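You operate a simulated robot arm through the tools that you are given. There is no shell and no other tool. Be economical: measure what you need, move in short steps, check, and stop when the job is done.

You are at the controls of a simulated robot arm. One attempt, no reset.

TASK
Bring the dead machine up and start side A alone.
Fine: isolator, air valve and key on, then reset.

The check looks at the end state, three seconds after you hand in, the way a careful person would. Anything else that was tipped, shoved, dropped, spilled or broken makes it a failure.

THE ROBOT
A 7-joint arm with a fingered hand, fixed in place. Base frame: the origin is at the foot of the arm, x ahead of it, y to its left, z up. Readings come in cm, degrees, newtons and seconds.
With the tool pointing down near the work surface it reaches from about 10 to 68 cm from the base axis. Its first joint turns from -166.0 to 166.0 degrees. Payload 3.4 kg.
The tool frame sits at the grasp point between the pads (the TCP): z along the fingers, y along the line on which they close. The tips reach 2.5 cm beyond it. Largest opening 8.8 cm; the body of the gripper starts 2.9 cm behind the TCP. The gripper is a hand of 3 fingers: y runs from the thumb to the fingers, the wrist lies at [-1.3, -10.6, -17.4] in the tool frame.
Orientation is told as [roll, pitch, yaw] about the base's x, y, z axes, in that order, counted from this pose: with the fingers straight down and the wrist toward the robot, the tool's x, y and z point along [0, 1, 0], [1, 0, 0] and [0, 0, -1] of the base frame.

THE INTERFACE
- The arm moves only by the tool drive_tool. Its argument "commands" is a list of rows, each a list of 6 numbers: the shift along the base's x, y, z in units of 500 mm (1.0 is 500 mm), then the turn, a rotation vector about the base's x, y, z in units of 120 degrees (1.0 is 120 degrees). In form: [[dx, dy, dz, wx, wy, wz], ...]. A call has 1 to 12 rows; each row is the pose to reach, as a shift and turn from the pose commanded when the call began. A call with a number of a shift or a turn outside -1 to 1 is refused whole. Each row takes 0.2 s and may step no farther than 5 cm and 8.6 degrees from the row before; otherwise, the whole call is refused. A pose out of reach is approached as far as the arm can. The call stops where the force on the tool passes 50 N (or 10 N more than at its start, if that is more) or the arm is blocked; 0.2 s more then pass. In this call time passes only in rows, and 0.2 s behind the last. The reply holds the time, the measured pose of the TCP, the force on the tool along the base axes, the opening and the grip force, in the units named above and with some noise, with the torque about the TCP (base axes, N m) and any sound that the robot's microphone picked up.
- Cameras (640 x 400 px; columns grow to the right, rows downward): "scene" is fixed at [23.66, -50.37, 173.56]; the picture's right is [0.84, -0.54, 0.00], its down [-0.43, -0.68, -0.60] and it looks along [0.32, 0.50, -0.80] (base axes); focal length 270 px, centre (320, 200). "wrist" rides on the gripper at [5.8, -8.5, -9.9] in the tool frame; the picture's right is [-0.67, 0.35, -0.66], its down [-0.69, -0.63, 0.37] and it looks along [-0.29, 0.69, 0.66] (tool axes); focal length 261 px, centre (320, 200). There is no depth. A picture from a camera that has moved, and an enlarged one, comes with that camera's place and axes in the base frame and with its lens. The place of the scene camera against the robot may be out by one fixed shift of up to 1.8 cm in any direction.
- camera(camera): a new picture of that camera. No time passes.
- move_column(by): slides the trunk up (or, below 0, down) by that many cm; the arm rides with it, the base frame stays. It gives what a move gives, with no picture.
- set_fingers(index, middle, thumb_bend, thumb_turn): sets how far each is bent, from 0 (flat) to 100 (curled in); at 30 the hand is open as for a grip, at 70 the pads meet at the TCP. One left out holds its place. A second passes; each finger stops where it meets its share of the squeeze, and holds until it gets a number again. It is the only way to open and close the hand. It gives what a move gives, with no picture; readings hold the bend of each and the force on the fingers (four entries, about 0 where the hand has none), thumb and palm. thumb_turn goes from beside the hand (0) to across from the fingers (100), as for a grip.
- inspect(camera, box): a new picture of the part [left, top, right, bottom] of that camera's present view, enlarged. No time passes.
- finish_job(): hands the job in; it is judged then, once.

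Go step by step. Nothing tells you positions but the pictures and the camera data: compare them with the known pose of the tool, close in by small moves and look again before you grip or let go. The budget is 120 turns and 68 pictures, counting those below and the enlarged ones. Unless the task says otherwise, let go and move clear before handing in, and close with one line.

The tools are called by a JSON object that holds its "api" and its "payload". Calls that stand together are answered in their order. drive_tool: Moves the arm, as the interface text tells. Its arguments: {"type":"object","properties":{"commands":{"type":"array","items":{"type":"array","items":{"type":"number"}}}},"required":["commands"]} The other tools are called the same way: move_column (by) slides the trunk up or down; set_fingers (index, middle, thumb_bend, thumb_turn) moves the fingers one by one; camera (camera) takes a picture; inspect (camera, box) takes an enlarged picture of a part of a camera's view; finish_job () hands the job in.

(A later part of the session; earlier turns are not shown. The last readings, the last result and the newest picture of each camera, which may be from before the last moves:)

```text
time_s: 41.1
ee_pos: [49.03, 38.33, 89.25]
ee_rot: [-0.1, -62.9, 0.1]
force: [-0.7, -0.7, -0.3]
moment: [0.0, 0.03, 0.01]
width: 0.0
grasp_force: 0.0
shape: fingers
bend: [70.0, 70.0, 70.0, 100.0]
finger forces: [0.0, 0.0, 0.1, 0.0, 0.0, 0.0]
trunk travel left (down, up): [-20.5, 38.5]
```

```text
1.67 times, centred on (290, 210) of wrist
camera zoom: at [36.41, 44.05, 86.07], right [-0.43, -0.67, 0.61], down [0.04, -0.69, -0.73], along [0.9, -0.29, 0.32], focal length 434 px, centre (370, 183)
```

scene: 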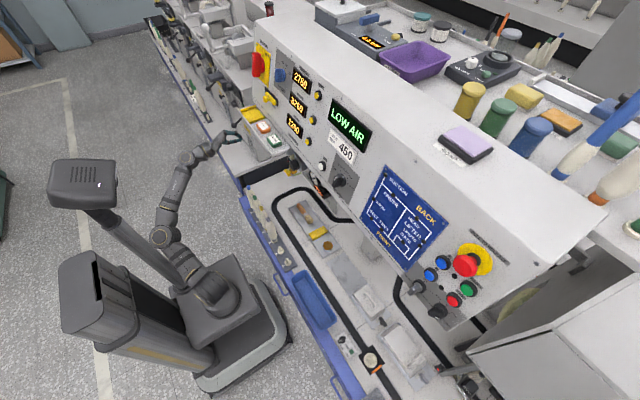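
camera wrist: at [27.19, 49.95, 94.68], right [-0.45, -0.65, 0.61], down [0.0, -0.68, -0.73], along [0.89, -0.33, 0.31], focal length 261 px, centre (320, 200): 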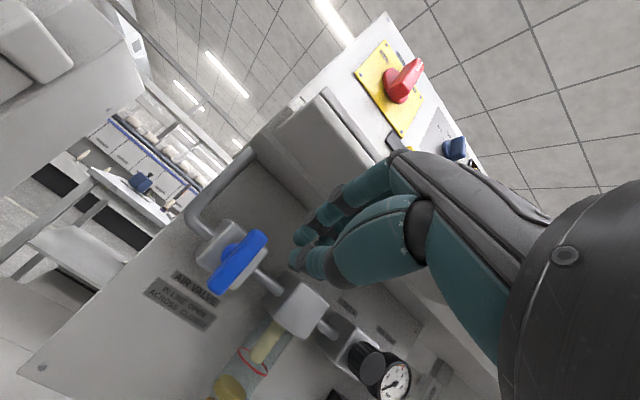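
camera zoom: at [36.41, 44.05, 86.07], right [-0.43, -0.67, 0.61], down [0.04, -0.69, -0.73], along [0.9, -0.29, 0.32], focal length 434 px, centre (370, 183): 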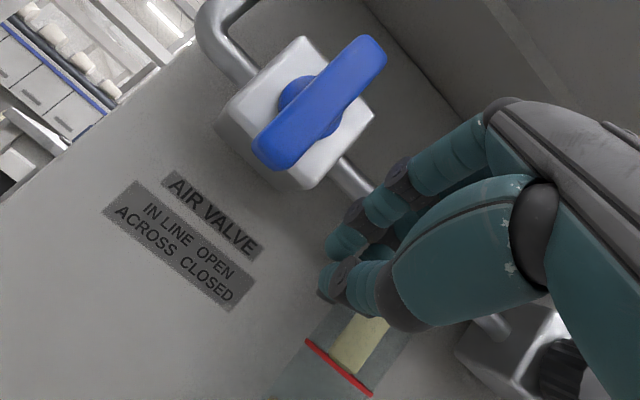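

Now I have a clear view of the lever, with my peg just to its right. I'll go in and push its lower tip left.

{"api": "drive_tool", "payload": {"commands": [[0.058, 0, 0, 0, 0, 0], [0.058, 0.02, 0, 0, 0, 0], [0.058, 0.035, -0.002, 0, 0, 0], [0.058, 0.048, -0.004, 0, 0, 0], [0.058, 0.06, -0.006, 0, 0, 0], [0.058, 0.074, -0.007, 0, 0, 0]]}}

{"api": "inspect", "payload": {"camera": "wrist", "box": [140, 90, 440, 330]}}

```text
time_s: 42.5
ee_pos: [52.19, 41.94, 88.85]
ee_rot: [0.0, -62.9, 0.1]
force: [-1.5, -1.6, 0.5]
moment: [0.0, -0.01, -0.05]
width: 0.0
grasp_force: 0.5
shape: fingers
bend: [70.0, 70.0, 70.0, 100.0]
finger forces: [1.4, 0.1, 0.0, 0.0, 0.0, 0.1]
trunk travel left (down, up): [-20.5, 38.5]
```

```text
1.67 times, centred on (290, 210) of wrist
camera zoom: at [39.41, 47.74, 85.72], right [-0.43, -0.67, 0.61], down [0.04, -0.69, -0.73], along [0.9, -0.29, 0.32], focal length 434 px, centre (370, 183)
```

zoom: 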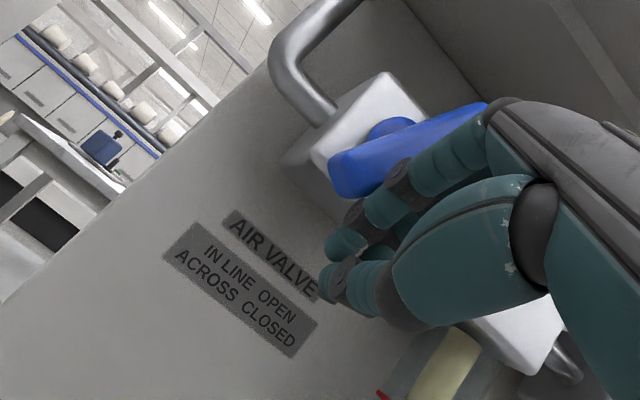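

It is turning. I'll continue the arc, left and up.

{"api": "drive_tool", "payload": {"commands": [[0, 0.02, 0, 0, 0, 0], [0, 0.036, 0.008, 0, 0, 0], [0, 0.05, 0.016, 0, 0, 0], [0, 0.058, 0.026, 0, 0, 0], [0, 0.06, 0.036, 0, 0, 0], [0, 0.06, 0.046, 0, 0, 0], [0, 0.06, 0.056, 0, 0, 0]]}}

{"api": "inspect", "payload": {"camera": "wrist", "box": [140, 90, 440, 330]}}

```text
time_s: 44.1
ee_pos: [51.89, 45.21, 91.63]
ee_rot: [-0.5, -62.8, 0.4]
force: [-23.3, -0.7, -18.2]
moment: [0.05, -0.04, -0.23]
width: 0.0
grasp_force: 14.0
shape: fingers
bend: [70.0, 71.0, 68.0, 100.0]
finger forces: [8.9, 19.0, 0.1, 0.0, 0.1, 0.1]
trunk travel left (down, up): [-20.5, 38.5]
```

```text
1.67 times, centred on (290, 210) of wrist
camera zoom: at [39.27, 50.91, 88.46], right [-0.42, -0.67, 0.61], down [0.04, -0.69, -0.72], along [0.9, -0.28, 0.32], focal length 434 px, centre (370, 183)
```

zoom: 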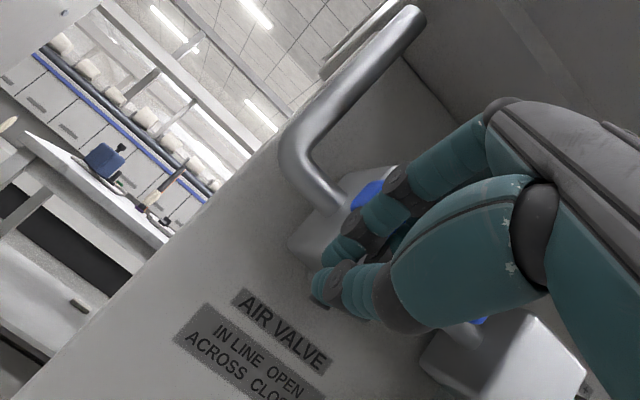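

I've reached a stop with rising force. I'll back off downward and out, then check the lever and the gauge.

{"api": "drive_tool", "payload": {"commands": [[-0.02, 0, -0.03, 0, 0, 0], [-0.06, 0, -0.05, 0, 0, 0], [-0.13, -0.03, -0.05, 0, 0, 0], [-0.13, -0.1, -0.04, 0, 0, 0], [-0.11, -0.17, -0.04, 0, 0, 0]]}}

{"api": "camera", "payload": {"camera": "wrist"}}

{"api": "inspect", "payload": {"camera": "scene", "box": [280, 80, 400, 200]}}

```text
time_s: 45.4
ee_pos: [47.12, 35.95, 89.68]
ee_rot: [-0.7, -63.1, -0.2]
force: [0.1, -1.0, 0.3]
moment: [0.01, -0.02, 0.0]
width: 0.0
grasp_force: 0.0
shape: fingers
bend: [70.0, 70.0, 70.0, 100.0]
finger forces: [0.0, 0.0, 0.0, 0.1, 0.0, 0.0]
trunk travel left (down, up): [-20.5, 38.5]
```

```text
30 pictures are left
camera wrist: at [34.58, 41.93, 86.41], right [-0.44, -0.66, 0.61], down [0.03, -0.69, -0.72], along [0.9, -0.3, 0.32], focal length 261 px, centre (320, 200)
```

wrist: 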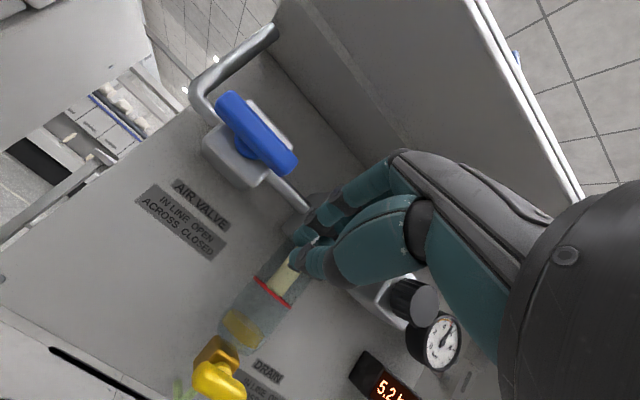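

```text
3.33 times, centred on (340, 140) of scene
camera zoom: at [23.66, -50.37, 173.56], right [0.84, -0.54, 0.0], down [-0.43, -0.68, -0.6], along [0.32, 0.5, -0.8], focal length 899 px, centre (253, 400)
```

zoom: 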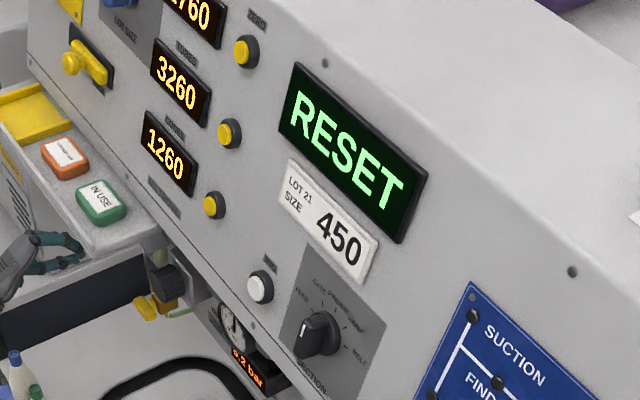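

The air valve is open at 5.2 bar, and the display now says RESET. Next is the key: I'll retract clear of the tray, raise the trunk, and carry the hand across.

{"api": "drive_tool", "payload": {"commands": [[-0.04, 0.05, 0.0, 0, 0, 0], [-0.09, 0.12, 0.0, 0, 0, 0], [-0.11, 0.19, 0, 0, 0, 0]]}}

{"api": "move_column", "payload": {"by": 18}}

```text
time_s: 46.1
ee_pos: [40.83, 46.13, 89.68]
ee_rot: [-0.5, -63.2, 0.7]
force: [0.8, -0.3, 0.1]
moment: [-0.02, -0.02, 0.0]
width: 0.02
grasp_force: 0.0
shape: fingers
bend: [70.0, 70.0, 70.0, 100.0]
finger forces: [0.1, 0.0, 0.0, 0.0, 0.0, 0.0]
trunk travel left (down, up): [-20.5, 38.5]
```

```text
time_s: 48.1
ee_pos: [41.09, 46.04, 107.74]
ee_rot: [-0.1, -62.9, 0.1]
force: [0.4, -0.5, 0.3]
moment: [0.0, 0.01, 0.01]
width: 0.0
grasp_force: 0.0
shape: fingers
bend: [70.0, 70.0, 70.0, 100.0]
finger forces: [0.0, 0.0, 0.0, 0.0, 0.0, 0.0]
trunk travel left (down, up): [-38.5, 20.5]
```

{"api": "drive_tool", "payload": {"commands": [[0, -0.04, 0.06, 0, -0.02, 0], [0, -0.08, 0.13, 0, -0.04, 0], [0, -0.14, 0.2, 0, -0.06, 0], [0, -0.2, 0.26, 0, -0.08, 0], [0, -0.26, 0.32, 0, -0.1, 0]]}}

{"api": "move_column", "payload": {"by": -20}}

{"api": "drive_tool", "payload": {"commands": [[0, -0.05, 0.06, 0, -0.01, 0], [0, -0.1, 0.12, 0, -0.02, 0], [0, -0.17, 0.16, 0, -0.03, 0], [0, -0.25, 0.18, 0, -0.03, 0], [0, -0.33, 0.2, 0, -0.03, 0], [0, -0.41, 0.2, 0, -0.03, 0], [0, -0.49, 0.2, 0, -0.03, 0], [0, -0.57, 0.2, 0, -0.03, 0], [0, -0.65, 0.2, 0, -0.03, 0], [0, -0.73, 0.2, 0, -0.03, 0], [0, -0.81, 0.2, 0, -0.03, 0], [0, -0.89, 0.2, 0, -0.03, 0]]}}

```text
time_s: 49.5
ee_pos: [44.27, 29.74, 123.59]
ee_rot: [-2.1, -75.2, -3.7]
force: [0.1, 0.0, -0.6]
moment: [-0.01, 0.03, 0.02]
width: 0.03
grasp_force: 0.0
shape: fingers
bend: [70.0, 70.0, 70.0, 100.0]
finger forces: [0.0, 0.1, 0.0, 0.1, 0.0, 0.0]
trunk travel left (down, up): [-38.5, 20.5]
stopped in row 5: the arm was blocked; the commanded pose is now the measured one
```

```text
time_s: 51.4
ee_pos: [43.36, 29.75, 106.55]
ee_rot: [-1.5, -76.8, -3.7]
force: [-9.7, 1.1, 34.3]
moment: [-0.02, -0.76, 0.1]
width: 0.5
grasp_force: 27.2
shape: fingers
bend: [54.0, 64.0, 85.0, 100.0]
finger forces: [9.3, 7.5, 0.0, 0.0, 37.0, 0.1]
trunk travel left (down, up): [-20.1, 38.9]
stopped: the force on the tool passed its limit at 60 N (the readings are from after the stop); the commanded pose is now the measured one
```

```text
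time_s: 52.4
ee_pos: [46.25, 11.46, 114.67]
ee_rot: [-6.4, -80.1, -10.1]
force: [-0.7, 0.5, -0.2]
moment: [0.0, -0.01, -0.01]
width: 0.0
grasp_force: 0.0
shape: fingers
bend: [70.0, 70.0, 70.0, 100.0]
finger forces: [0.0, 0.1, 0.0, 0.0, 0.1, 0.0]
trunk travel left (down, up): [-20.1, 38.9]
stopped in row 5: the arm was blocked; the commanded pose is now the measured one
```

Lowering the trunk pressed the thumb onto the tray edge, which was careless of me. I'll check that the tray and its tags are undisturbed.

{"api": "inspect", "payload": {"camera": "scene", "box": [200, 60, 360, 180]}}

```text
3.33 times, centred on (280, 120) of scene
camera zoom: at [23.66, -50.37, 173.56], right [0.84, -0.54, 0.0], down [-0.43, -0.68, -0.6], along [0.32, 0.5, -0.8], focal length 899 px, centre (453, 467)
```

zoom: 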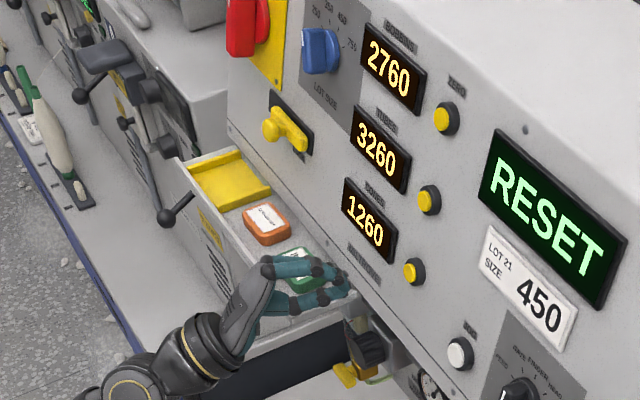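

The orange tag looks in place; the green one is hidden behind the fingers. I'll go straight up first and check again.

{"api": "drive_tool", "payload": {"commands": [[-0.02, 0, 0.06, 0, 0, 0], [-0.04, 0, 0.12, 0, 0, 0], [-0.04, 0, 0.18, 0, 0, 0], [-0.04, -0.04, 0.24, 0, 0, 0]]}}

{"api": "inspect", "payload": {"camera": "scene", "box": [200, 60, 360, 180]}}

```text
time_s: 53.4
ee_pos: [44.51, 9.7, 126.7]
ee_rot: [-6.6, -80.2, -9.8]
force: [0.0, 1.0, 0.7]
moment: [-0.05, 0.01, 0.0]
width: 0.0
grasp_force: 0.0
shape: fingers
bend: [70.0, 70.0, 70.0, 100.0]
finger forces: [0.0, 0.0, 0.0, 0.0, 0.0, 0.0]
trunk travel left (down, up): [-20.1, 38.9]
```

```text
3.33 times, centred on (280, 120) of scene
camera zoom: at [23.66, -50.37, 173.56], right [0.84, -0.54, 0.0], down [-0.43, -0.68, -0.6], along [0.32, 0.5, -0.8], focal length 899 px, centre (453, 467)
```

zoom: 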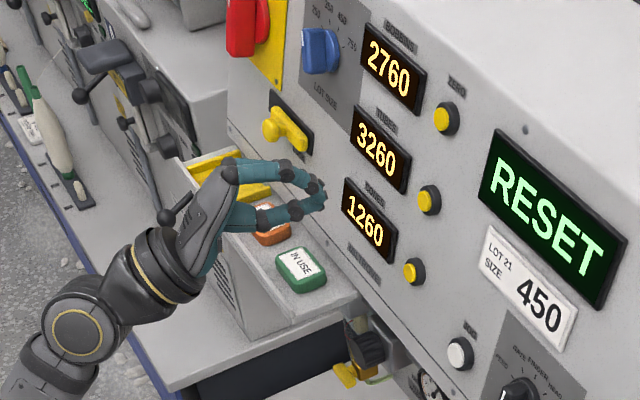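

Both tags are where they were, so no harm done. I'll continue across toward the button cluster at a safe height.

{"api": "drive_tool", "payload": {"commands": [[0, -0.08, 0, 0, 0, 0], [0, -0.16, 0, 0, 0, 0], [-0.01, -0.24, 0, 0, 0, 0], [-0.02, -0.32, 0, 0, 0, 0], [-0.03, -0.4, 0, 0, 0, 0], [-0.04, -0.48, 0, 0, 0, 0], [-0.05, -0.56, 0, 0, 0, 0], [-0.06, -0.64, 0, 0, 0, 0], [-0.07, -0.72, 0, 0, 0, 0], [-0.08, -0.8, 0, 0, 0, 0], [-0.09, -0.86, 0, 0, 0, 0]]}}

{"api": "camera", "payload": {"camera": "wrist"}}

```text
time_s: 55.8
ee_pos: [39.87, -33.46, 126.71]
ee_rot: [-6.6, -80.1, -9.8]
force: [-1.5, -0.4, 0.3]
moment: [-0.02, 0.02, 0.03]
width: 0.0
grasp_force: 0.1
shape: fingers
bend: [70.0, 70.0, 70.0, 100.0]
finger forces: [0.0, 0.1, 0.1, 0.1, 0.1, 0.0]
trunk travel left (down, up): [-20.1, 38.9]
```

```text
26 pictures are left
camera wrist: at [30.7, -24.85, 119.83], right [-0.75, -0.47, 0.47], down [0.05, -0.74, -0.67], along [0.66, -0.48, 0.58], focal length 261 px, centre (320, 200)
```

wrist: 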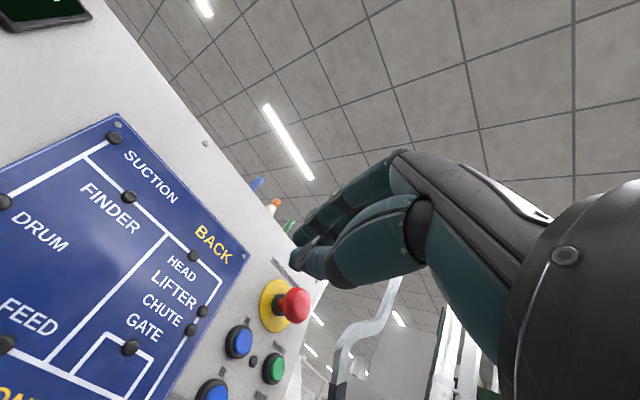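

Smooth on this side. I'll lower the hand and tilt it a bit to bring the key and buttons into the camera's view.

{"api": "drive_tool", "payload": {"commands": [[-0.02, -0.02, -0.05, 0.01, 0.05, 0.01], [-0.04, -0.04, -0.1, 0.02, 0.1, 0.02], [-0.06, -0.06, -0.15, 0.03, 0.15, 0.03], [-0.06, -0.06, -0.2, 0.03, 0.2, 0.03]]}}

{"api": "camera", "payload": {"camera": "wrist"}}

```text
time_s: 56.8
ee_pos: [36.95, -36.51, 116.54]
ee_rot: [-6.1, -55.8, -6.7]
force: [0.1, 0.1, 0.1]
moment: [0.02, -0.01, 0.01]
width: 0.01
grasp_force: 0.2
shape: fingers
bend: [70.0, 70.0, 70.0, 100.0]
finger forces: [0.0, 0.1, 0.1, 0.1, 0.1, 0.0]
trunk travel left (down, up): [-20.1, 38.9]
```

```text
25 pictures are left
camera wrist: at [25.39, -28.33, 114.7], right [-0.47, -0.55, 0.69], down [-0.2, -0.7, -0.68], along [0.86, -0.46, 0.22], focal length 261 px, centre (320, 200)
```

wrist: 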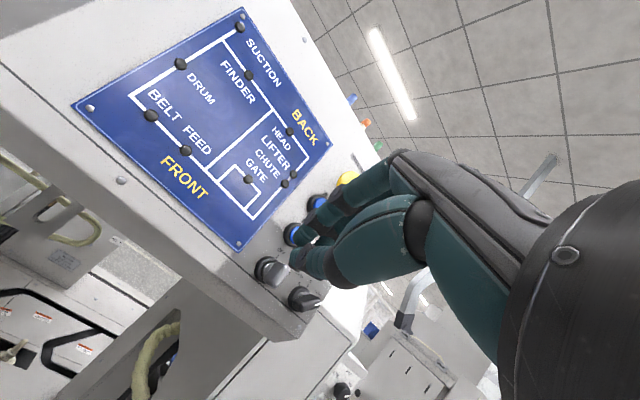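

{"api": "inspect", "payload": {"camera": "wrist", "box": [220, 180, 370, 320]}}

{"api": "inspect", "payload": {"camera": "scene", "box": [390, 230, 518, 330]}}

```text
2.86 times, centred on (295, 250) of wrist
camera zoom: at [25.39, -28.33, 114.7], right [-0.47, -0.55, 0.69], down [-0.2, -0.7, -0.68], along [0.86, -0.46, 0.22], focal length 745 px, centre (391, 57)
```

zoom: 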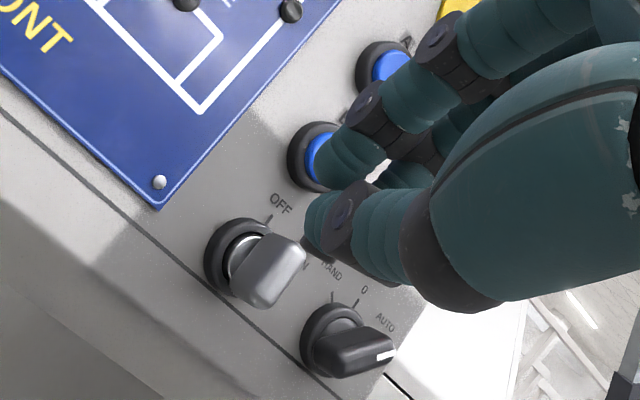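

```text
4.00 times, centred on (454, 280) of scene
camera zoom: at [23.66, -50.37, 173.56], right [0.84, -0.54, 0.0], down [-0.43, -0.68, -0.6], along [0.32, 0.5, -0.8], focal length 1079 px, centre (-216, -120)
```

zoom: 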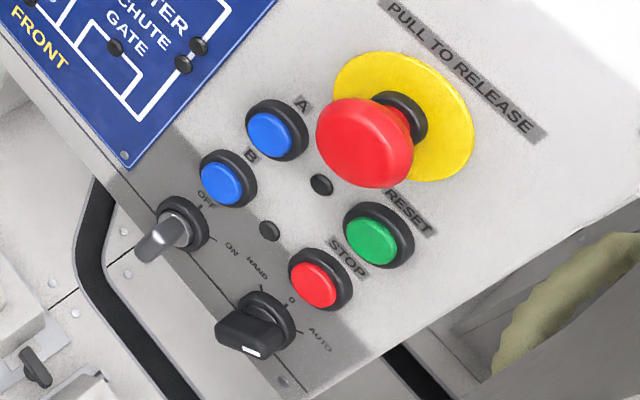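

The key is at OFF (12 o'clock), with ON about 60–90° clockwise; the mode selector already points to AUTO. I'll enlarge the key to see its shape.

{"api": "inspect", "payload": {"camera": "wrist", "box": [245, 240, 305, 300]}}

{"api": "inspect", "payload": {"camera": "scene", "box": [405, 268, 465, 322]}}

```text
6.67 times, centred on (275, 270) of wrist
camera zoom: at [25.39, -28.33, 114.7], right [-0.47, -0.55, 0.69], down [-0.2, -0.7, -0.68], along [0.86, -0.46, 0.22], focal length 1738 px, centre (620, -267)
```

zoom: 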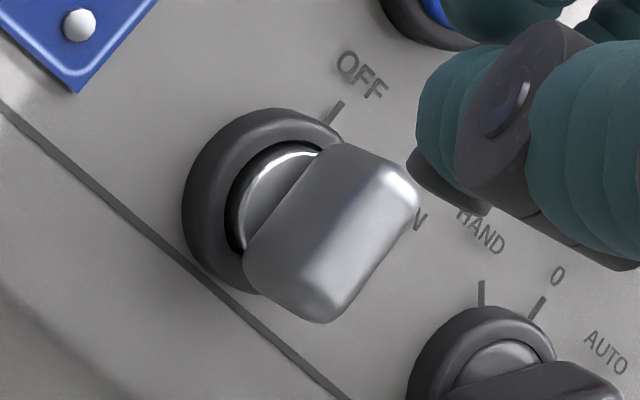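

```text
7.41 times, centred on (435, 295) of scene
camera zoom: at [23.66, -50.37, 173.56], right [0.84, -0.54, 0.0], down [-0.43, -0.68, -0.6], along [0.32, 0.5, -0.8], focal length 1997 px, centre (-532, -504)
```

zoom: 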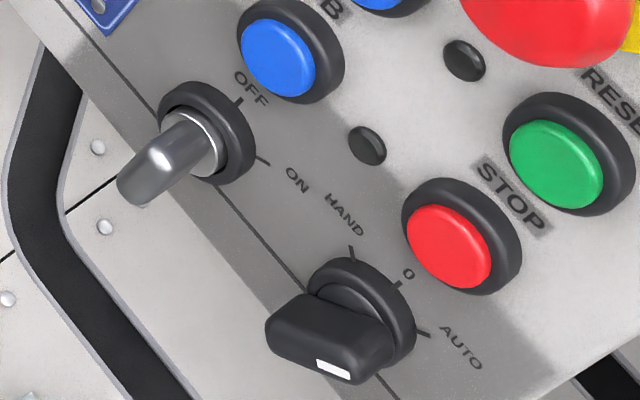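

The key bow is a vertical bar about 3 cm tall and 1 cm wide, sticking out to roughly x≈50.8. I'll approach its upper left side and take a second view to fix its position.

{"api": "drive_tool", "payload": {"commands": [[0.04, -0.02, -0.03, 0.025, -0.04, 0.025], [0.09, -0.05, -0.06, 0.05, -0.08, 0.055], [0.14, -0.08, -0.08, 0.05, -0.08, 0.055]]}}

{"api": "inspect", "payload": {"camera": "wrist", "box": [200, 160, 400, 320]}}

```text
time_s: 57.6
ee_pos: [43.98, -40.41, 112.55]
ee_rot: [9.1, -64.4, -13.4]
force: [0.1, 0.0, 0.0]
moment: [0.05, -0.02, 0.0]
width: 0.01
grasp_force: 0.1
shape: fingers
bend: [70.0, 70.0, 70.0, 100.0]
finger forces: [0.1, 0.1, 0.0, 0.0, 0.0, 0.0]
trunk travel left (down, up): [-20.1, 38.9]
```

```text
2.50 times, centred on (300, 240) of wrist
camera zoom: at [31.94, -33.3, 109.46], right [-0.5, -0.67, 0.55], down [0.01, -0.64, -0.77], along [0.86, -0.39, 0.33], focal length 652 px, centre (370, 100)
```

zoom: 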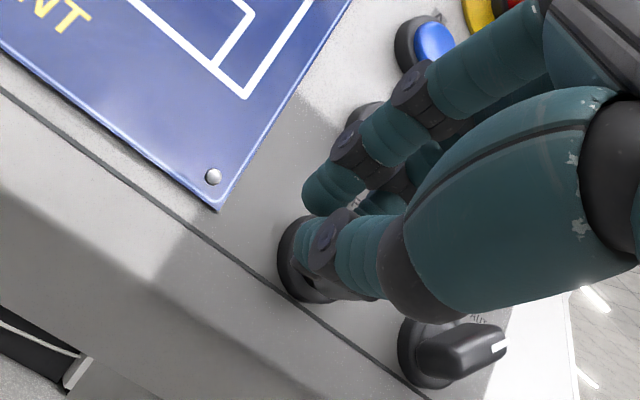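

The key centre comes out near (52, -44.8, 111.9). I'll bring the peg in beside its upper left edge and push right.

{"api": "drive_tool", "payload": {"commands": [[0.05, 0, 0.01, 0, 0, 0], [0.1, 0, 0.01, 0, 0, 0], [0.12, 0, 0.01, 0, 0, 0], [0.12, -0.02, 0.01, 0, 0, 0], [0.12, -0.036, 0.012, 0, 0, 0], [0.12, -0.05, 0.026, 0, 0, 0], [0.12, -0.068, 0.038, 0, 0, 0]]}}

{"api": "inspect", "payload": {"camera": "scene", "box": [390, 230, 518, 330]}}

```text
time_s: 59.2
ee_pos: [47.73, -40.11, 110.79]
ee_rot: [9.0, -64.3, -13.2]
force: [0.8, 0.6, -0.2]
moment: [0.03, 0.0, 0.0]
width: 0.0
grasp_force: 0.0
shape: fingers
bend: [70.0, 70.0, 70.0, 100.0]
finger forces: [0.0, 0.0, 0.0, 0.1, 0.0, 0.1]
out of reach, approached as far as the arm can: row 1, 2, 3, 4, 5, 6, 7
trunk travel left (down, up): [-20.1, 38.9]
```

```text
4.00 times, centred on (454, 280) of scene
camera zoom: at [23.66, -50.37, 173.56], right [0.84, -0.54, 0.0], down [-0.43, -0.68, -0.6], along [0.32, 0.5, -0.8], focal length 1079 px, centre (-216, -120)
```

zoom: 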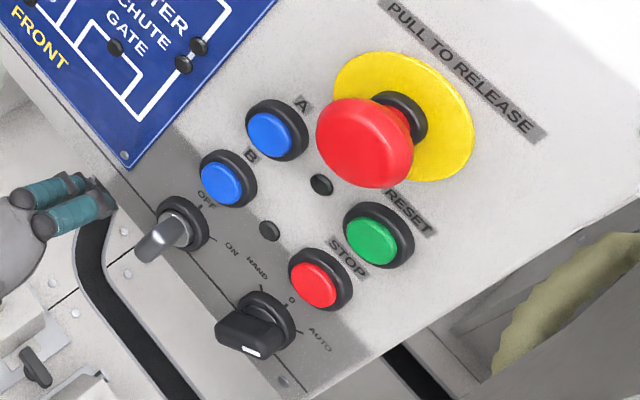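

Out of reach at this trunk height, and nothing was touched. I'll back off slightly, raise the trunk by 16 cm and come back down.

{"api": "drive_tool", "payload": {"commands": [[-0.06, 0.0, 0, 0, 0, 0]]}}

{"api": "move_column", "payload": {"by": 16}}

{"api": "drive_tool", "payload": {"commands": [[0, 0, -0.07, 0, 0, 0], [0.0, 0, -0.14, 0, 0, 0], [0.0, 0, -0.21, 0, 0, 0], [0, 0, -0.275, 0, 0, 0]]}}

```text
time_s: 59.6
ee_pos: [44.88, -40.83, 111.25]
ee_rot: [9.1, -64.3, -13.2]
force: [0.6, 0.2, 0.0]
moment: [-0.01, -0.01, 0.03]
width: 0.01
grasp_force: 0.0
shape: fingers
bend: [70.0, 70.0, 70.0, 100.0]
finger forces: [0.0, 0.0, 0.0, 0.0, 0.0, 0.1]
out of reach, approached as far as the arm can: row 1
trunk travel left (down, up): [-20.1, 38.9]
```

```text
time_s: 61.4
ee_pos: [44.9, -40.8, 127.26]
ee_rot: [9.2, -64.4, -13.2]
force: [0.0, 0.5, -0.1]
moment: [-0.04, -0.01, 0.0]
width: 0.0
grasp_force: 0.0
shape: fingers
bend: [70.0, 70.0, 70.0, 100.0]
finger forces: [0.0, 0.0, 0.0, 0.0, 0.1, 0.0]
trunk travel left (down, up): [-36.1, 22.9]
```

```text
time_s: 62.4
ee_pos: [47.33, -46.86, 116.87]
ee_rot: [6.6, -63.7, -11.9]
force: [0.7, 0.3, -0.1]
moment: [-0.02, -0.03, -0.02]
width: 0.0
grasp_force: 0.0
shape: fingers
bend: [70.0, 70.0, 70.0, 100.0]
finger forces: [0.0, 0.0, 0.0, 0.0, 0.1, 0.0]
out of reach, approached as far as the arm can: row 1, 2, 3, 4
trunk travel left (down, up): [-36.1, 22.9]
```

The pose drifted sideways, so there is a wrist limit at this yaw. I'll back off and allow the hand to yaw toward the right, which is more natural for the arm here.

{"api": "drive_tool", "payload": {"commands": [[-0.06, 0.03, 0.0, 0, 0, -0.04], [-0.1, 0.05, 0.0, 0, 0, -0.08], [-0.1, 0.05, 0.0, 0, 0, -0.12]]}}

```text
time_s: 63.2
ee_pos: [39.79, -38.2, 113.46]
ee_rot: [9.3, -64.4, -27.7]
force: [-0.3, 0.0, 0.2]
moment: [-0.02, 0.01, 0.04]
width: 0.0
grasp_force: 0.1
shape: fingers
bend: [70.0, 70.0, 70.0, 100.0]
finger forces: [0.2, 0.0, 0.1, 0.1, 0.0, 0.1]
out of reach, approached as far as the arm can: row 1
trunk travel left (down, up): [-36.1, 22.9]
```

Reachable with this yaw. I'll set the trunk mid-way (7 cm lower) and re-approach the key with the hand angled slightly right.

{"api": "drive_tool", "payload": {"commands": [[0.0, 0.0, 0.06, 0, 0, 0], [0.0, 0.0, 0.12, 0, 0, 0]]}}

{"api": "move_column", "payload": {"by": -7}}

{"api": "drive_tool", "payload": {"commands": [[0.05, -0.01, 0, 0, 0, 0], [0.1, -0.02, 0, 0, 0, 0], [0.15, -0.025, 0, 0, 0, 0], [0.19, -0.03, 0, 0, 0, 0]]}}

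{"api": "inspect", "payload": {"camera": "scene", "box": [390, 230, 518, 330]}}

```text
time_s: 63.8
ee_pos: [39.85, -38.31, 119.58]
ee_rot: [9.1, -64.2, -27.6]
force: [0.7, 0.6, -0.1]
moment: [0.01, -0.03, -0.01]
width: 0.0
grasp_force: 0.0
shape: fingers
bend: [70.0, 70.0, 70.0, 100.0]
finger forces: [0.0, 0.1, 0.1, 0.0, 0.0, 0.1]
trunk travel left (down, up): [-36.1, 22.9]
```

```text
time_s: 64.9
ee_pos: [39.86, -38.21, 112.58]
ee_rot: [9.1, -64.3, -27.6]
force: [0.3, 0.8, -0.6]
moment: [0.02, 0.02, 0.0]
width: 0.01
grasp_force: 0.0
shape: fingers
bend: [70.0, 70.0, 70.0, 100.0]
finger forces: [0.1, 0.0, 0.0, 0.0, 0.0, 0.1]
trunk travel left (down, up): [-29.1, 29.9]
```

```text
time_s: 65.9
ee_pos: [49.52, -39.72, 112.57]
ee_rot: [9.1, -64.4, -27.6]
force: [-0.5, -0.2, 0.1]
moment: [0.01, 0.01, 0.04]
width: 0.0
grasp_force: 0.0
shape: fingers
bend: [70.0, 70.0, 70.0, 100.0]
finger forces: [0.1, 0.1, 0.1, 0.0, 0.0, 0.1]
trunk travel left (down, up): [-29.1, 29.9]
```

```text
4.00 times, centred on (454, 280) of scene
camera zoom: at [23.66, -50.37, 173.56], right [0.84, -0.54, 0.0], down [-0.43, -0.68, -0.6], along [0.32, 0.5, -0.8], focal length 1079 px, centre (-216, -120)
```

zoom: 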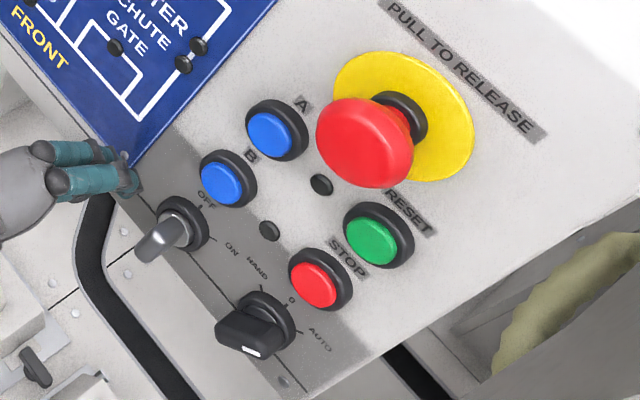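

The peg is just left of the key. I'll push right with a slight rise along its arc.

{"api": "drive_tool", "payload": {"commands": [[0, -0.015, 0.016, 0, 0, 0], [0, -0.03, 0.018, 0, 0, 0], [0, -0.042, 0.02, 0, 0, 0], [0, -0.054, 0.028, 0, 0, 0], [0, -0.066, 0.038, 0, 0, 0], [0, -0.08, 0.042, 0, 0, 0]]}}

{"api": "inspect", "payload": {"camera": "scene", "box": [390, 230, 518, 330]}}

```text
time_s: 67.3
ee_pos: [49.41, -43.76, 114.67]
ee_rot: [8.9, -64.4, -27.4]
force: [0.7, 2.1, 1.9]
moment: [0.05, -0.03, 0.03]
width: 0.0
grasp_force: 1.7
shape: fingers
bend: [70.0, 70.0, 71.0, 100.0]
finger forces: [0.1, 0.1, 0.1, 0.1, 3.3, 0.0]
trunk travel left (down, up): [-29.1, 29.9]
```

```text
4.00 times, centred on (454, 280) of scene
camera zoom: at [23.66, -50.37, 173.56], right [0.84, -0.54, 0.0], down [-0.43, -0.68, -0.6], along [0.32, 0.5, -0.8], focal length 1079 px, centre (-216, -120)
```

zoom: 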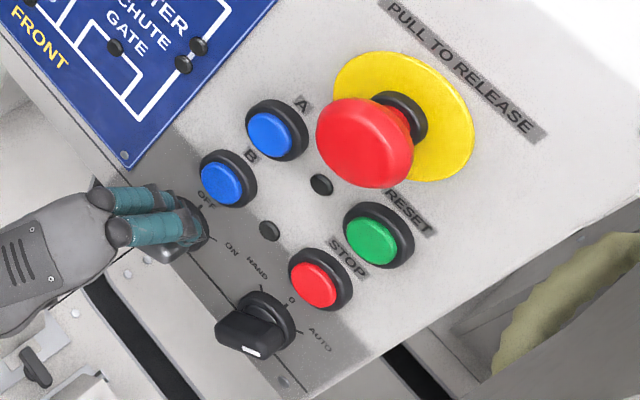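

Light contact (3 N) through the thumb, so the key is turning. I'll continue right and then down.

{"api": "drive_tool", "payload": {"commands": [[0, -0.014, 0.0, 0, 0, 0], [0, -0.024, -0.006, 0, 0, 0], [0, -0.03, -0.016, 0, 0, 0], [0, -0.034, -0.026, 0, 0, 0], [0, -0.036, -0.036, 0, 0, 0]]}}

{"api": "inspect", "payload": {"camera": "scene", "box": [390, 230, 518, 330]}}

```text
time_s: 68.5
ee_pos: [49.03, -45.04, 113.4]
ee_rot: [9.0, -65.0, -27.5]
force: [-7.6, 16.0, 30.8]
moment: [0.26, -0.09, 0.2]
width: 0.0
grasp_force: 22.1
shape: fingers
bend: [62.0, 70.0, 80.0, 97.0]
finger forces: [0.0, 0.0, 0.0, 0.0, 44.1, 0.1]
trunk travel left (down, up): [-29.1, 29.9]
```

```text
4.00 times, centred on (454, 280) of scene
camera zoom: at [23.66, -50.37, 173.56], right [0.84, -0.54, 0.0], down [-0.43, -0.68, -0.6], along [0.32, 0.5, -0.8], focal length 1079 px, centre (-216, -120)
```

zoom: 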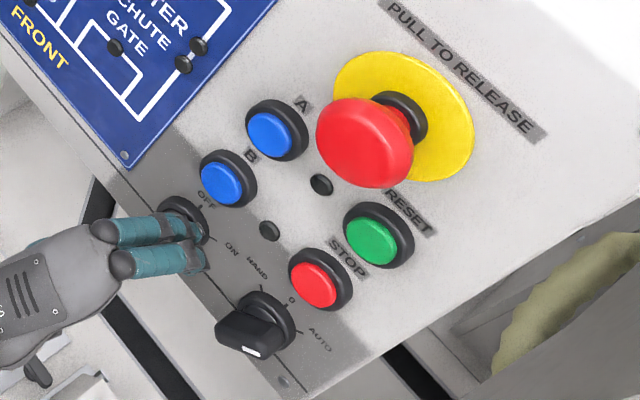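

The contact normal implies the key is about 60° clockwise, at its stop. I'll back away and check it.

{"api": "drive_tool", "payload": {"commands": [[-0.01, 0.02, 0.05, 0, 0, 0], [-0.06, 0.06, 0.07, 0, 0, 0], [-0.14, 0.08, 0.07, 0, 0, 0], [-0.2, 0.1, 0.07, 0, 0, 0]]}}

{"api": "inspect", "payload": {"camera": "scene", "box": [390, 230, 518, 330]}}

{"api": "camera", "payload": {"camera": "wrist"}}

```text
time_s: 69.5
ee_pos: [39.41, -40.63, 116.34]
ee_rot: [9.1, -64.2, -27.5]
force: [-0.2, 0.4, 0.4]
moment: [0.02, 0.01, 0.0]
width: 0.03
grasp_force: 0.0
shape: fingers
bend: [70.0, 70.0, 70.0, 100.0]
finger forces: [0.0, 0.0, 0.0, 0.0, 0.1, 0.0]
trunk travel left (down, up): [-29.1, 29.9]
```

```text
4.00 times, centred on (454, 280) of scene
camera zoom: at [23.66, -50.37, 173.56], right [0.84, -0.54, 0.0], down [-0.43, -0.68, -0.6], along [0.32, 0.5, -0.8], focal length 1079 px, centre (-216, -120)
```

zoom: 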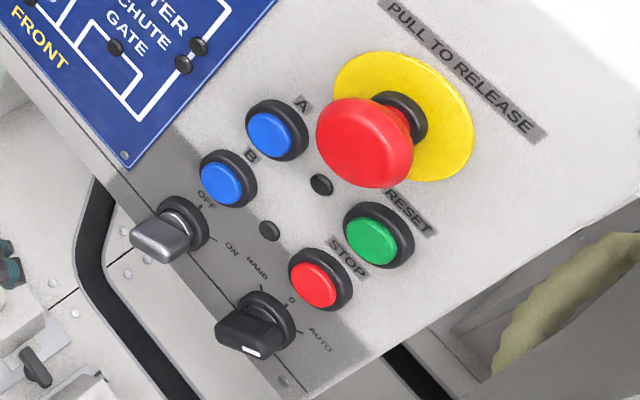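

```text
14 pictures are left
camera wrist: at [29.49, -30.72, 113.18], right [-0.65, -0.52, 0.55], down [-0.15, -0.62, -0.77], along [0.74, -0.59, 0.32], focal length 261 px, centre (320, 200)
```

wrist: 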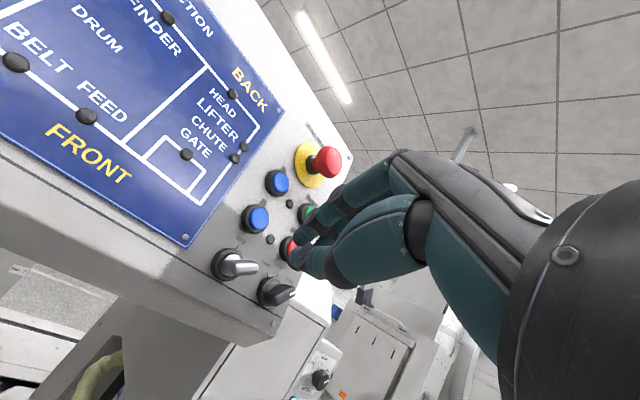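

The key is ON. For the buttons I'll use a single straight index finger with the hand level, so nothing arches above near the emergency stop.

{"api": "set_fingers", "payload": {"index": 0, "middle": 100, "thumb_bend": 100, "thumb_turn": 100}}

{"api": "drive_tool", "payload": {"commands": [[-0.01, 0, -0.02, -0.018, -0.058, 0], [-0.02, 0, -0.04, -0.036, -0.116, 0], [-0.02, 0, -0.06, -0.055, -0.175, 0]]}}

{"api": "camera", "payload": {"camera": "wrist"}}

{"api": "inspect", "payload": {"camera": "scene", "box": [320, 200, 512, 320]}}

```text
time_s: 70.5
ee_pos: [39.42, -40.56, 116.34]
ee_rot: [9.1, -64.3, -27.6]
force: [0.0, 0.4, 0.2]
moment: [-0.02, 0.0, -0.03]
width: 3.65
grasp_force: 0.0
shape: fingers
bend: [0.0, 100.0, 100.0, 100.0]
finger forces: [0.0, 0.0, 0.0, 0.1, 0.0, 0.0]
trunk travel left (down, up): [-29.1, 29.9]
```

```text
time_s: 71.3
ee_pos: [38.27, -40.56, 113.33]
ee_rot: [53.6, -84.5, -71.2]
force: [0.4, -0.1, -0.1]
moment: [-0.03, -0.01, 0.0]
width: 3.64
grasp_force: 0.0
shape: fingers
bend: [0.0, 100.0, 100.0, 100.0]
finger forces: [0.0, 0.1, 0.0, 0.0, 0.0, 0.0]
trunk travel left (down, up): [-29.1, 29.9]
```

```text
13 pictures are left
camera wrist: at [30.4, -31.33, 105.78], right [-0.82, -0.47, 0.33], down [0.12, -0.71, -0.7], along [0.56, -0.53, 0.63], focal length 261 px, centre (320, 200)
```

wrist: 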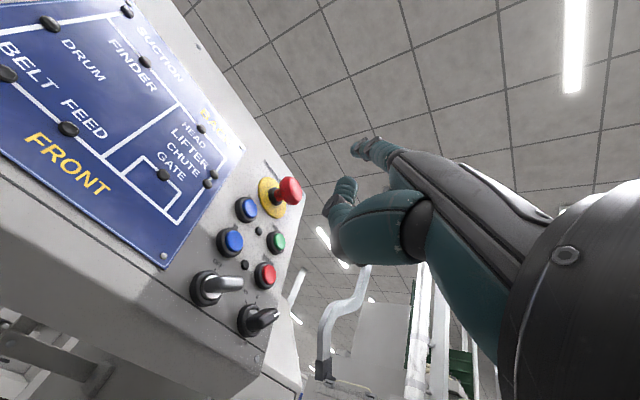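

```text
3.33 times, centred on (416, 260) of scene
camera zoom: at [23.66, -50.37, 173.56], right [0.84, -0.54, 0.0], down [-0.43, -0.68, -0.6], along [0.32, 0.5, -0.8], focal length 899 px, centre (0, 0)
```

zoom: 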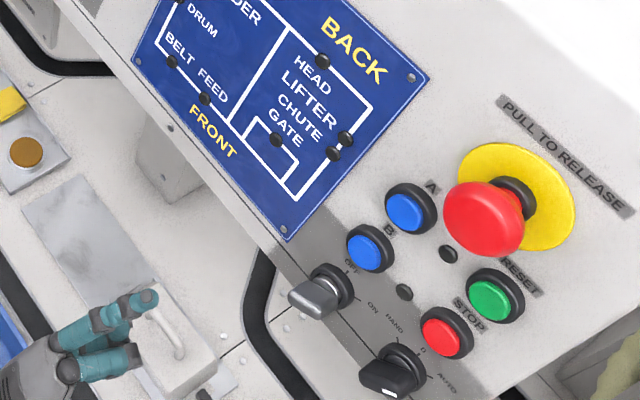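

The flat index finger lies along the palm axis, about 31° off the tool axis. I'll pitch back by 27° so the finger points level, and line it up in front of RESET.

{"api": "drive_tool", "payload": {"commands": [[0.0, -0.03, 0.0, 0.017, 0.054, 0], [0.01, -0.06, 0.0, 0.034, 0.107, 0], [0.015, -0.1, 0.005, 0.05, 0.16, 0], [0.025, -0.15, 0.01, 0.0675, 0.2146, 0]]}}

{"api": "camera", "payload": {"camera": "wrist"}}

{"api": "inspect", "payload": {"camera": "scene", "box": [360, 210, 552, 330]}}

```text
time_s: 72.3
ee_pos: [39.51, -48.0, 113.75]
ee_rot: [7.4, -59.4, -26.2]
force: [0.8, 0.5, 0.4]
moment: [-0.01, 0.0, 0.03]
width: 3.63
grasp_force: 0.0
shape: fingers
bend: [0.0, 100.0, 100.0, 100.0]
finger forces: [0.0, 0.1, 0.1, 0.0, 0.0, 0.0]
trunk travel left (down, up): [-29.1, 29.9]
```

```text
11 pictures are left
camera wrist: at [29.51, -38.09, 111.69], right [-0.61, -0.54, 0.59], down [-0.22, -0.6, -0.77], along [0.77, -0.59, 0.25], focal length 261 px, centre (320, 200)
```

wrist: 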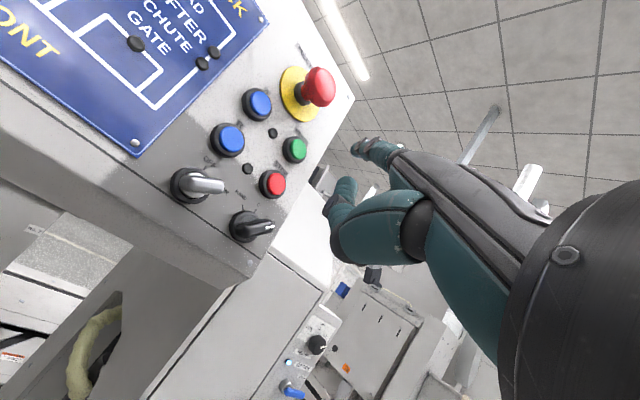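

```text
3.33 times, centred on (456, 270) of scene
camera zoom: at [23.66, -50.37, 173.56], right [0.84, -0.54, 0.0], down [-0.43, -0.68, -0.6], along [0.32, 0.5, -0.8], focal length 899 px, centre (-133, -33)
```

zoom: 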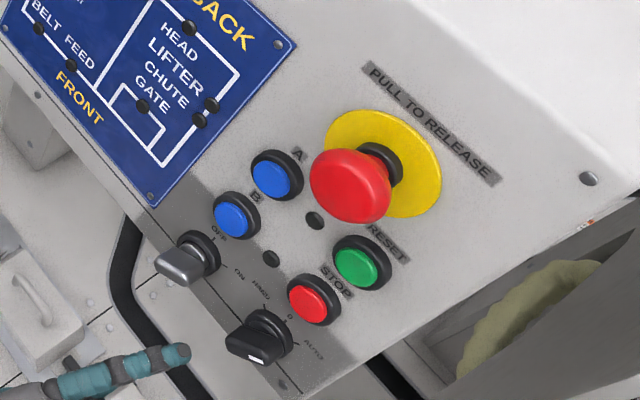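

I have good alignment: the fingertip is near (45.4, -49.4, 121.7) and RESET near (54.9, -50.4, 121.5). I'll close most of the gap and check.

{"api": "drive_tool", "payload": {"commands": [[0.05, -0.008, -0.002, 0, 0, 0], [0.1, -0.016, -0.003, 0, 0, 0], [0.145, -0.02, -0.004, 0, 0, 0]]}}

{"api": "inspect", "payload": {"camera": "scene", "box": [390, 230, 518, 330]}}

```text
time_s: 73.1
ee_pos: [46.91, -48.99, 113.54]
ee_rot: [7.3, -59.4, -26.1]
force: [0.4, -0.4, -0.5]
moment: [0.03, 0.0, 0.01]
width: 3.61
grasp_force: 0.2
shape: fingers
bend: [0.0, 100.0, 100.0, 100.0]
finger forces: [0.0, 0.0, 0.1, 0.1, 0.0, 0.0]
trunk travel left (down, up): [-29.1, 29.9]
```

```text
4.00 times, centred on (454, 280) of scene
camera zoom: at [23.66, -50.37, 173.56], right [0.84, -0.54, 0.0], down [-0.43, -0.68, -0.6], along [0.32, 0.5, -0.8], focal length 1079 px, centre (-216, -120)
```

zoom: 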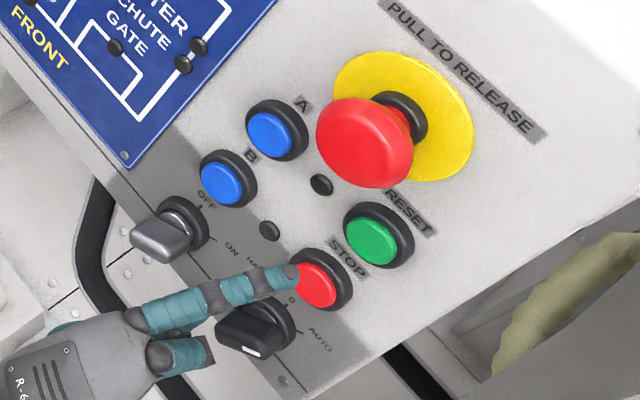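

{"api": "inspect", "payload": {"camera": "wrist", "box": [220, 40, 420, 200]}}

```text
2.50 times, centred on (320, 120) of wrist
camera zoom: at [36.85, -39.07, 111.42], right [-0.61, -0.54, 0.59], down [-0.22, -0.6, -0.77], along [0.77, -0.6, 0.25], focal length 652 px, centre (320, 400)
```

zoom: 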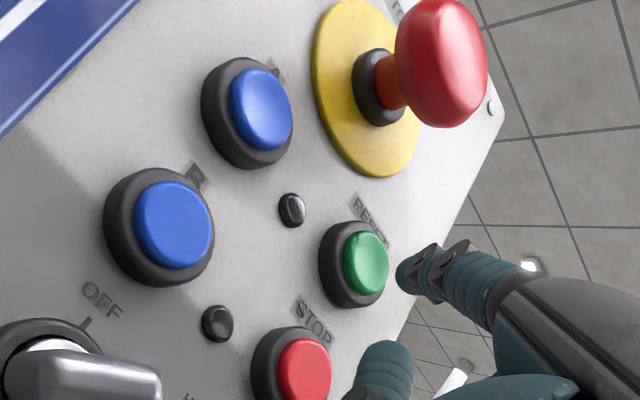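

The tip needs about 3.5 cm forward, 1 cm right and 1.3 cm up. I'll align and press in small steps, watching the force.

{"api": "drive_tool", "payload": {"commands": [[0.01, -0.01, 0.014, 0, 0, 0], [0.03, -0.018, 0.026, 0, 0, 0], [0.046, -0.02, 0.026, 0, 0, 0], [0.056, -0.02, 0.026, 0, 0, 0]]}}

{"api": "inspect", "payload": {"camera": "wrist", "box": [220, 40, 420, 200]}}

```text
time_s: 74.1
ee_pos: [48.61, -48.18, 112.57]
ee_rot: [7.2, -59.5, -26.0]
force: [-0.1, 0.1, 0.1]
moment: [0.03, -0.03, -0.02]
width: 3.63
grasp_force: 0.1
shape: fingers
bend: [0.0, 100.0, 100.0, 100.0]
finger forces: [0.0, 0.0, 0.0, 0.0, 0.0, 0.1]
out of reach, approached as far as the arm can: row 1, 2, 3, 4
trunk travel left (down, up): [-29.1, 29.9]
```

```text
2.50 times, centred on (320, 120) of wrist
camera zoom: at [38.59, -38.23, 110.47], right [-0.61, -0.54, 0.59], down [-0.22, -0.6, -0.77], along [0.76, -0.6, 0.25], focal length 652 px, centre (320, 400)
```

zoom: 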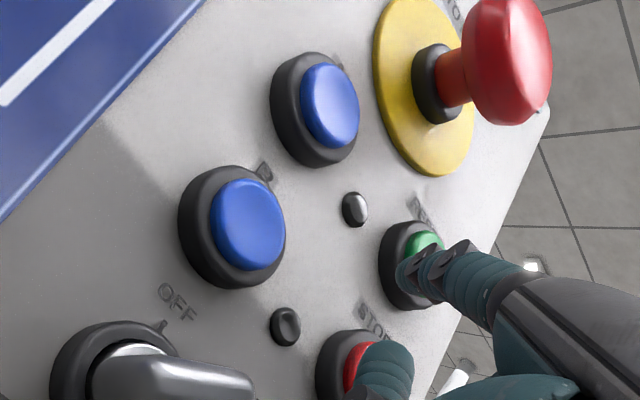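

Reach runs out again, so I'll back off, raise the trunk by 7 cm and bring the hand back to the same line.

{"api": "drive_tool", "payload": {"commands": [[-0.06, 0.01, 0, 0, 0, 0], [-0.13, 0.02, 0, 0, 0, 0]]}}

{"api": "move_column", "payload": {"by": 7}}

{"api": "drive_tool", "payload": {"commands": [[0, 0, -0.04, 0, 0, 0], [0, 0, -0.08, 0, 0, 0]]}}

```text
time_s: 74.7
ee_pos: [42.08, -47.09, 112.47]
ee_rot: [7.4, -59.4, -26.0]
force: [0.1, 0.0, -0.1]
moment: [0.0, -0.01, -0.05]
width: 3.6
grasp_force: 0.0
shape: fingers
bend: [0.0, 100.0, 100.0, 100.0]
finger forces: [0.0, 0.0, 0.1, 0.0, 0.1, 0.0]
trunk travel left (down, up): [-29.1, 29.9]
```

```text
time_s: 75.8
ee_pos: [41.96, -47.02, 119.52]
ee_rot: [7.4, -59.4, -26.1]
force: [0.4, 0.5, -0.2]
moment: [-0.01, 0.01, 0.04]
width: 3.63
grasp_force: 0.1
shape: fingers
bend: [0.0, 100.0, 100.0, 100.0]
finger forces: [0.1, 0.0, 0.0, 0.0, 0.0, 0.1]
trunk travel left (down, up): [-36.1, 22.9]
```

```text
time_s: 76.4
ee_pos: [42.08, -47.15, 115.32]
ee_rot: [7.4, -59.5, -26.0]
force: [-0.6, 1.0, 0.4]
moment: [-0.03, -0.02, 0.01]
width: 3.62
grasp_force: 0.1
shape: fingers
bend: [0.0, 100.0, 100.0, 100.0]
finger forces: [0.0, 0.1, 0.1, 0.1, 0.0, 0.1]
trunk travel left (down, up): [-36.1, 22.9]
```

{"api": "drive_tool", "payload": {"commands": [[0.06, -0.03, -0.004, 0, 0, 0], [0.11, -0.056, -0.004, 0, 0, 0], [0.13, -0.056, -0.004, 0, 0, 0], [0.145, -0.057, -0.004, 0, 0, 0], [0.155, -0.058, -0.004, 0, 0, 0], [0.165, -0.058, -0.004, 0, 0, 0]]}}

{"api": "inspect", "payload": {"camera": "wrist", "box": [220, 40, 420, 200]}}

```text
time_s: 77.8
ee_pos: [50.4, -50.12, 115.26]
ee_rot: [7.5, -59.4, -26.1]
force: [0.1, 0.1, 0.0]
moment: [-0.01, -0.03, -0.02]
width: 3.64
grasp_force: 0.0
shape: fingers
bend: [0.0, 100.0, 100.0, 100.0]
finger forces: [0.3, 0.0, 0.1, 0.1, 0.1, 0.0]
trunk travel left (down, up): [-36.1, 22.9]
```

```text
2.50 times, centred on (320, 120) of wrist
camera zoom: at [40.2, -40.18, 113.26], right [-0.61, -0.54, 0.59], down [-0.22, -0.6, -0.77], along [0.77, -0.6, 0.25], focal length 652 px, centre (320, 400)
```

zoom: 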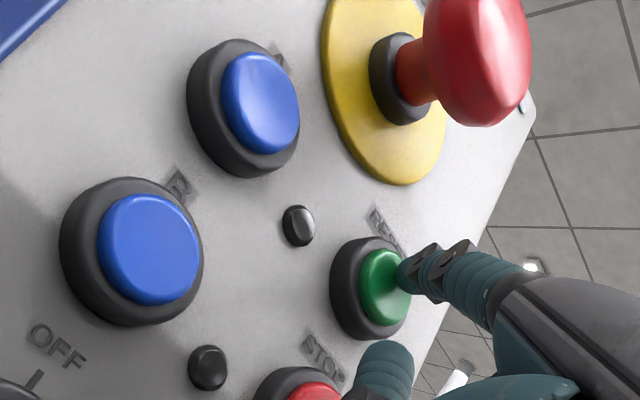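

The fingertip is right at the green cap. I'll press it in gently.

{"api": "drive_tool", "payload": {"commands": [[0.006, 0.004, -0.006, 0, 0, 0], [0.014, 0.004, -0.006, 0, 0, 0], [0.022, 0.004, -0.006, 0, 0, 0], [0.03, 0.004, -0.006, 0, 0, 0]]}}

```text
time_s: 78.8
ee_pos: [51.35, -50.03, 115.0]
ee_rot: [7.6, -59.5, -26.4]
force: [-18.3, 4.1, -3.9]
moment: [-0.25, -1.14, -0.04]
width: 3.79
grasp_force: 7.6
shape: fingers
bend: [0.0, 100.0, 100.0, 100.0]
finger forces: [15.8, 0.0, 0.0, 0.1, 0.0, 0.0]
trunk travel left (down, up): [-36.1, 22.9]
heard: click
```

Click heard at 18 N. I'll release and check the display.

{"api": "drive_tool", "payload": {"commands": [[-0.03, 0.004, 0, 0, 0, 0], [-0.1, 0.02, 0, 0, 0, 0]]}}

{"api": "inspect", "payload": {"camera": "scene", "box": [240, 50, 520, 330]}}

```text
time_s: 79.4
ee_pos: [46.83, -48.71, 114.93]
ee_rot: [7.4, -59.5, -25.9]
force: [1.3, -0.3, 0.2]
moment: [0.01, 0.01, 0.03]
width: 3.63
grasp_force: 0.0
shape: fingers
bend: [0.0, 100.0, 100.0, 100.0]
finger forces: [0.0, 0.0, 0.0, 0.0, 0.1, 0.1]
trunk travel left (down, up): [-36.1, 22.9]
```

```text
1.43 times, centred on (380, 190) of scene
camera zoom: at [23.66, -50.37, 173.56], right [0.84, -0.54, 0.0], down [-0.43, -0.68, -0.6], along [0.32, 0.5, -0.8], focal length 385 px, centre (234, 214)
```

zoom: 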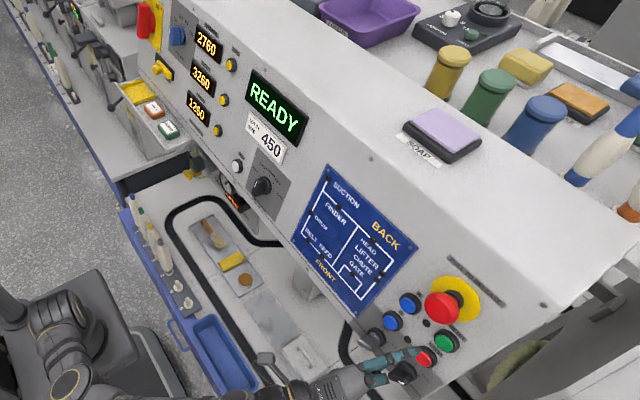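

The display says READY. START A is about 6.4 cm to the left at the same height, so I'll shift over and check before pressing.

{"api": "drive_tool", "payload": {"commands": [[0, 0.065, 0.002, 0, 0, 0], [0, 0.128, 0.002, 0, 0, 0], [0.04, 0.118, 0.002, 0, 0, 0], [0.065, 0.112, 0.002, 0, 0, 0]]}}

{"api": "inspect", "payload": {"camera": "wrist", "box": [220, 40, 420, 200]}}

```text
time_s: 80.4
ee_pos: [50.07, -43.33, 115.19]
ee_rot: [7.4, -59.4, -26.1]
force: [-0.2, -0.7, -1.0]
moment: [-0.03, -0.01, 0.01]
width: 3.65
grasp_force: 0.1
shape: fingers
bend: [0.0, 100.0, 100.0, 100.0]
finger forces: [0.0, 0.0, 0.0, 0.1, 0.1, 0.0]
trunk travel left (down, up): [-36.1, 22.9]
```

```text
2.50 times, centred on (320, 120) of wrist
camera zoom: at [39.96, -33.34, 113.09], right [-0.61, -0.54, 0.59], down [-0.22, -0.6, -0.77], along [0.77, -0.6, 0.25], focal length 652 px, centre (320, 400)
```

zoom: 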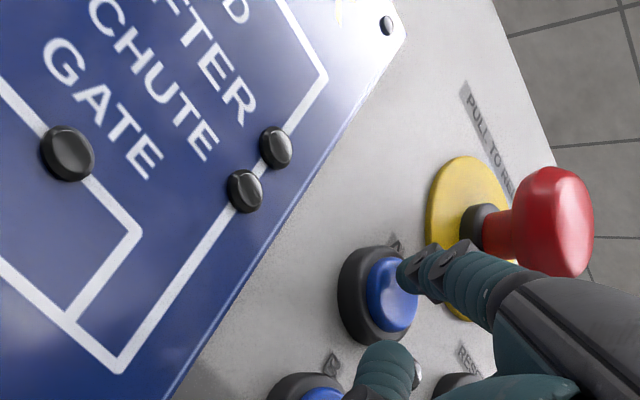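

The finger is aligned with A's blue cap, slightly high. I'll drop 0.5 cm and press until the click.

{"api": "drive_tool", "payload": {"commands": [[0.006, -0.002, -0.01, 0, 0, 0], [0.014, -0.002, -0.01, 0, 0, 0], [0.022, -0.002, -0.01, 0, 0, 0], [0.029, -0.002, -0.01, 0, 0, 0]]}}

```text
time_s: 81.4
ee_pos: [51.17, -43.46, 114.66]
ee_rot: [7.5, -59.5, -26.3]
force: [-14.6, 3.7, -4.1]
moment: [-0.22, -0.92, 0.02]
width: 3.74
grasp_force: 6.3
shape: fingers
bend: [0.0, 100.0, 100.0, 100.0]
finger forces: [12.9, 0.0, 0.1, 0.0, 0.0, 0.0]
trunk travel left (down, up): [-36.1, 22.9]
heard: click
```

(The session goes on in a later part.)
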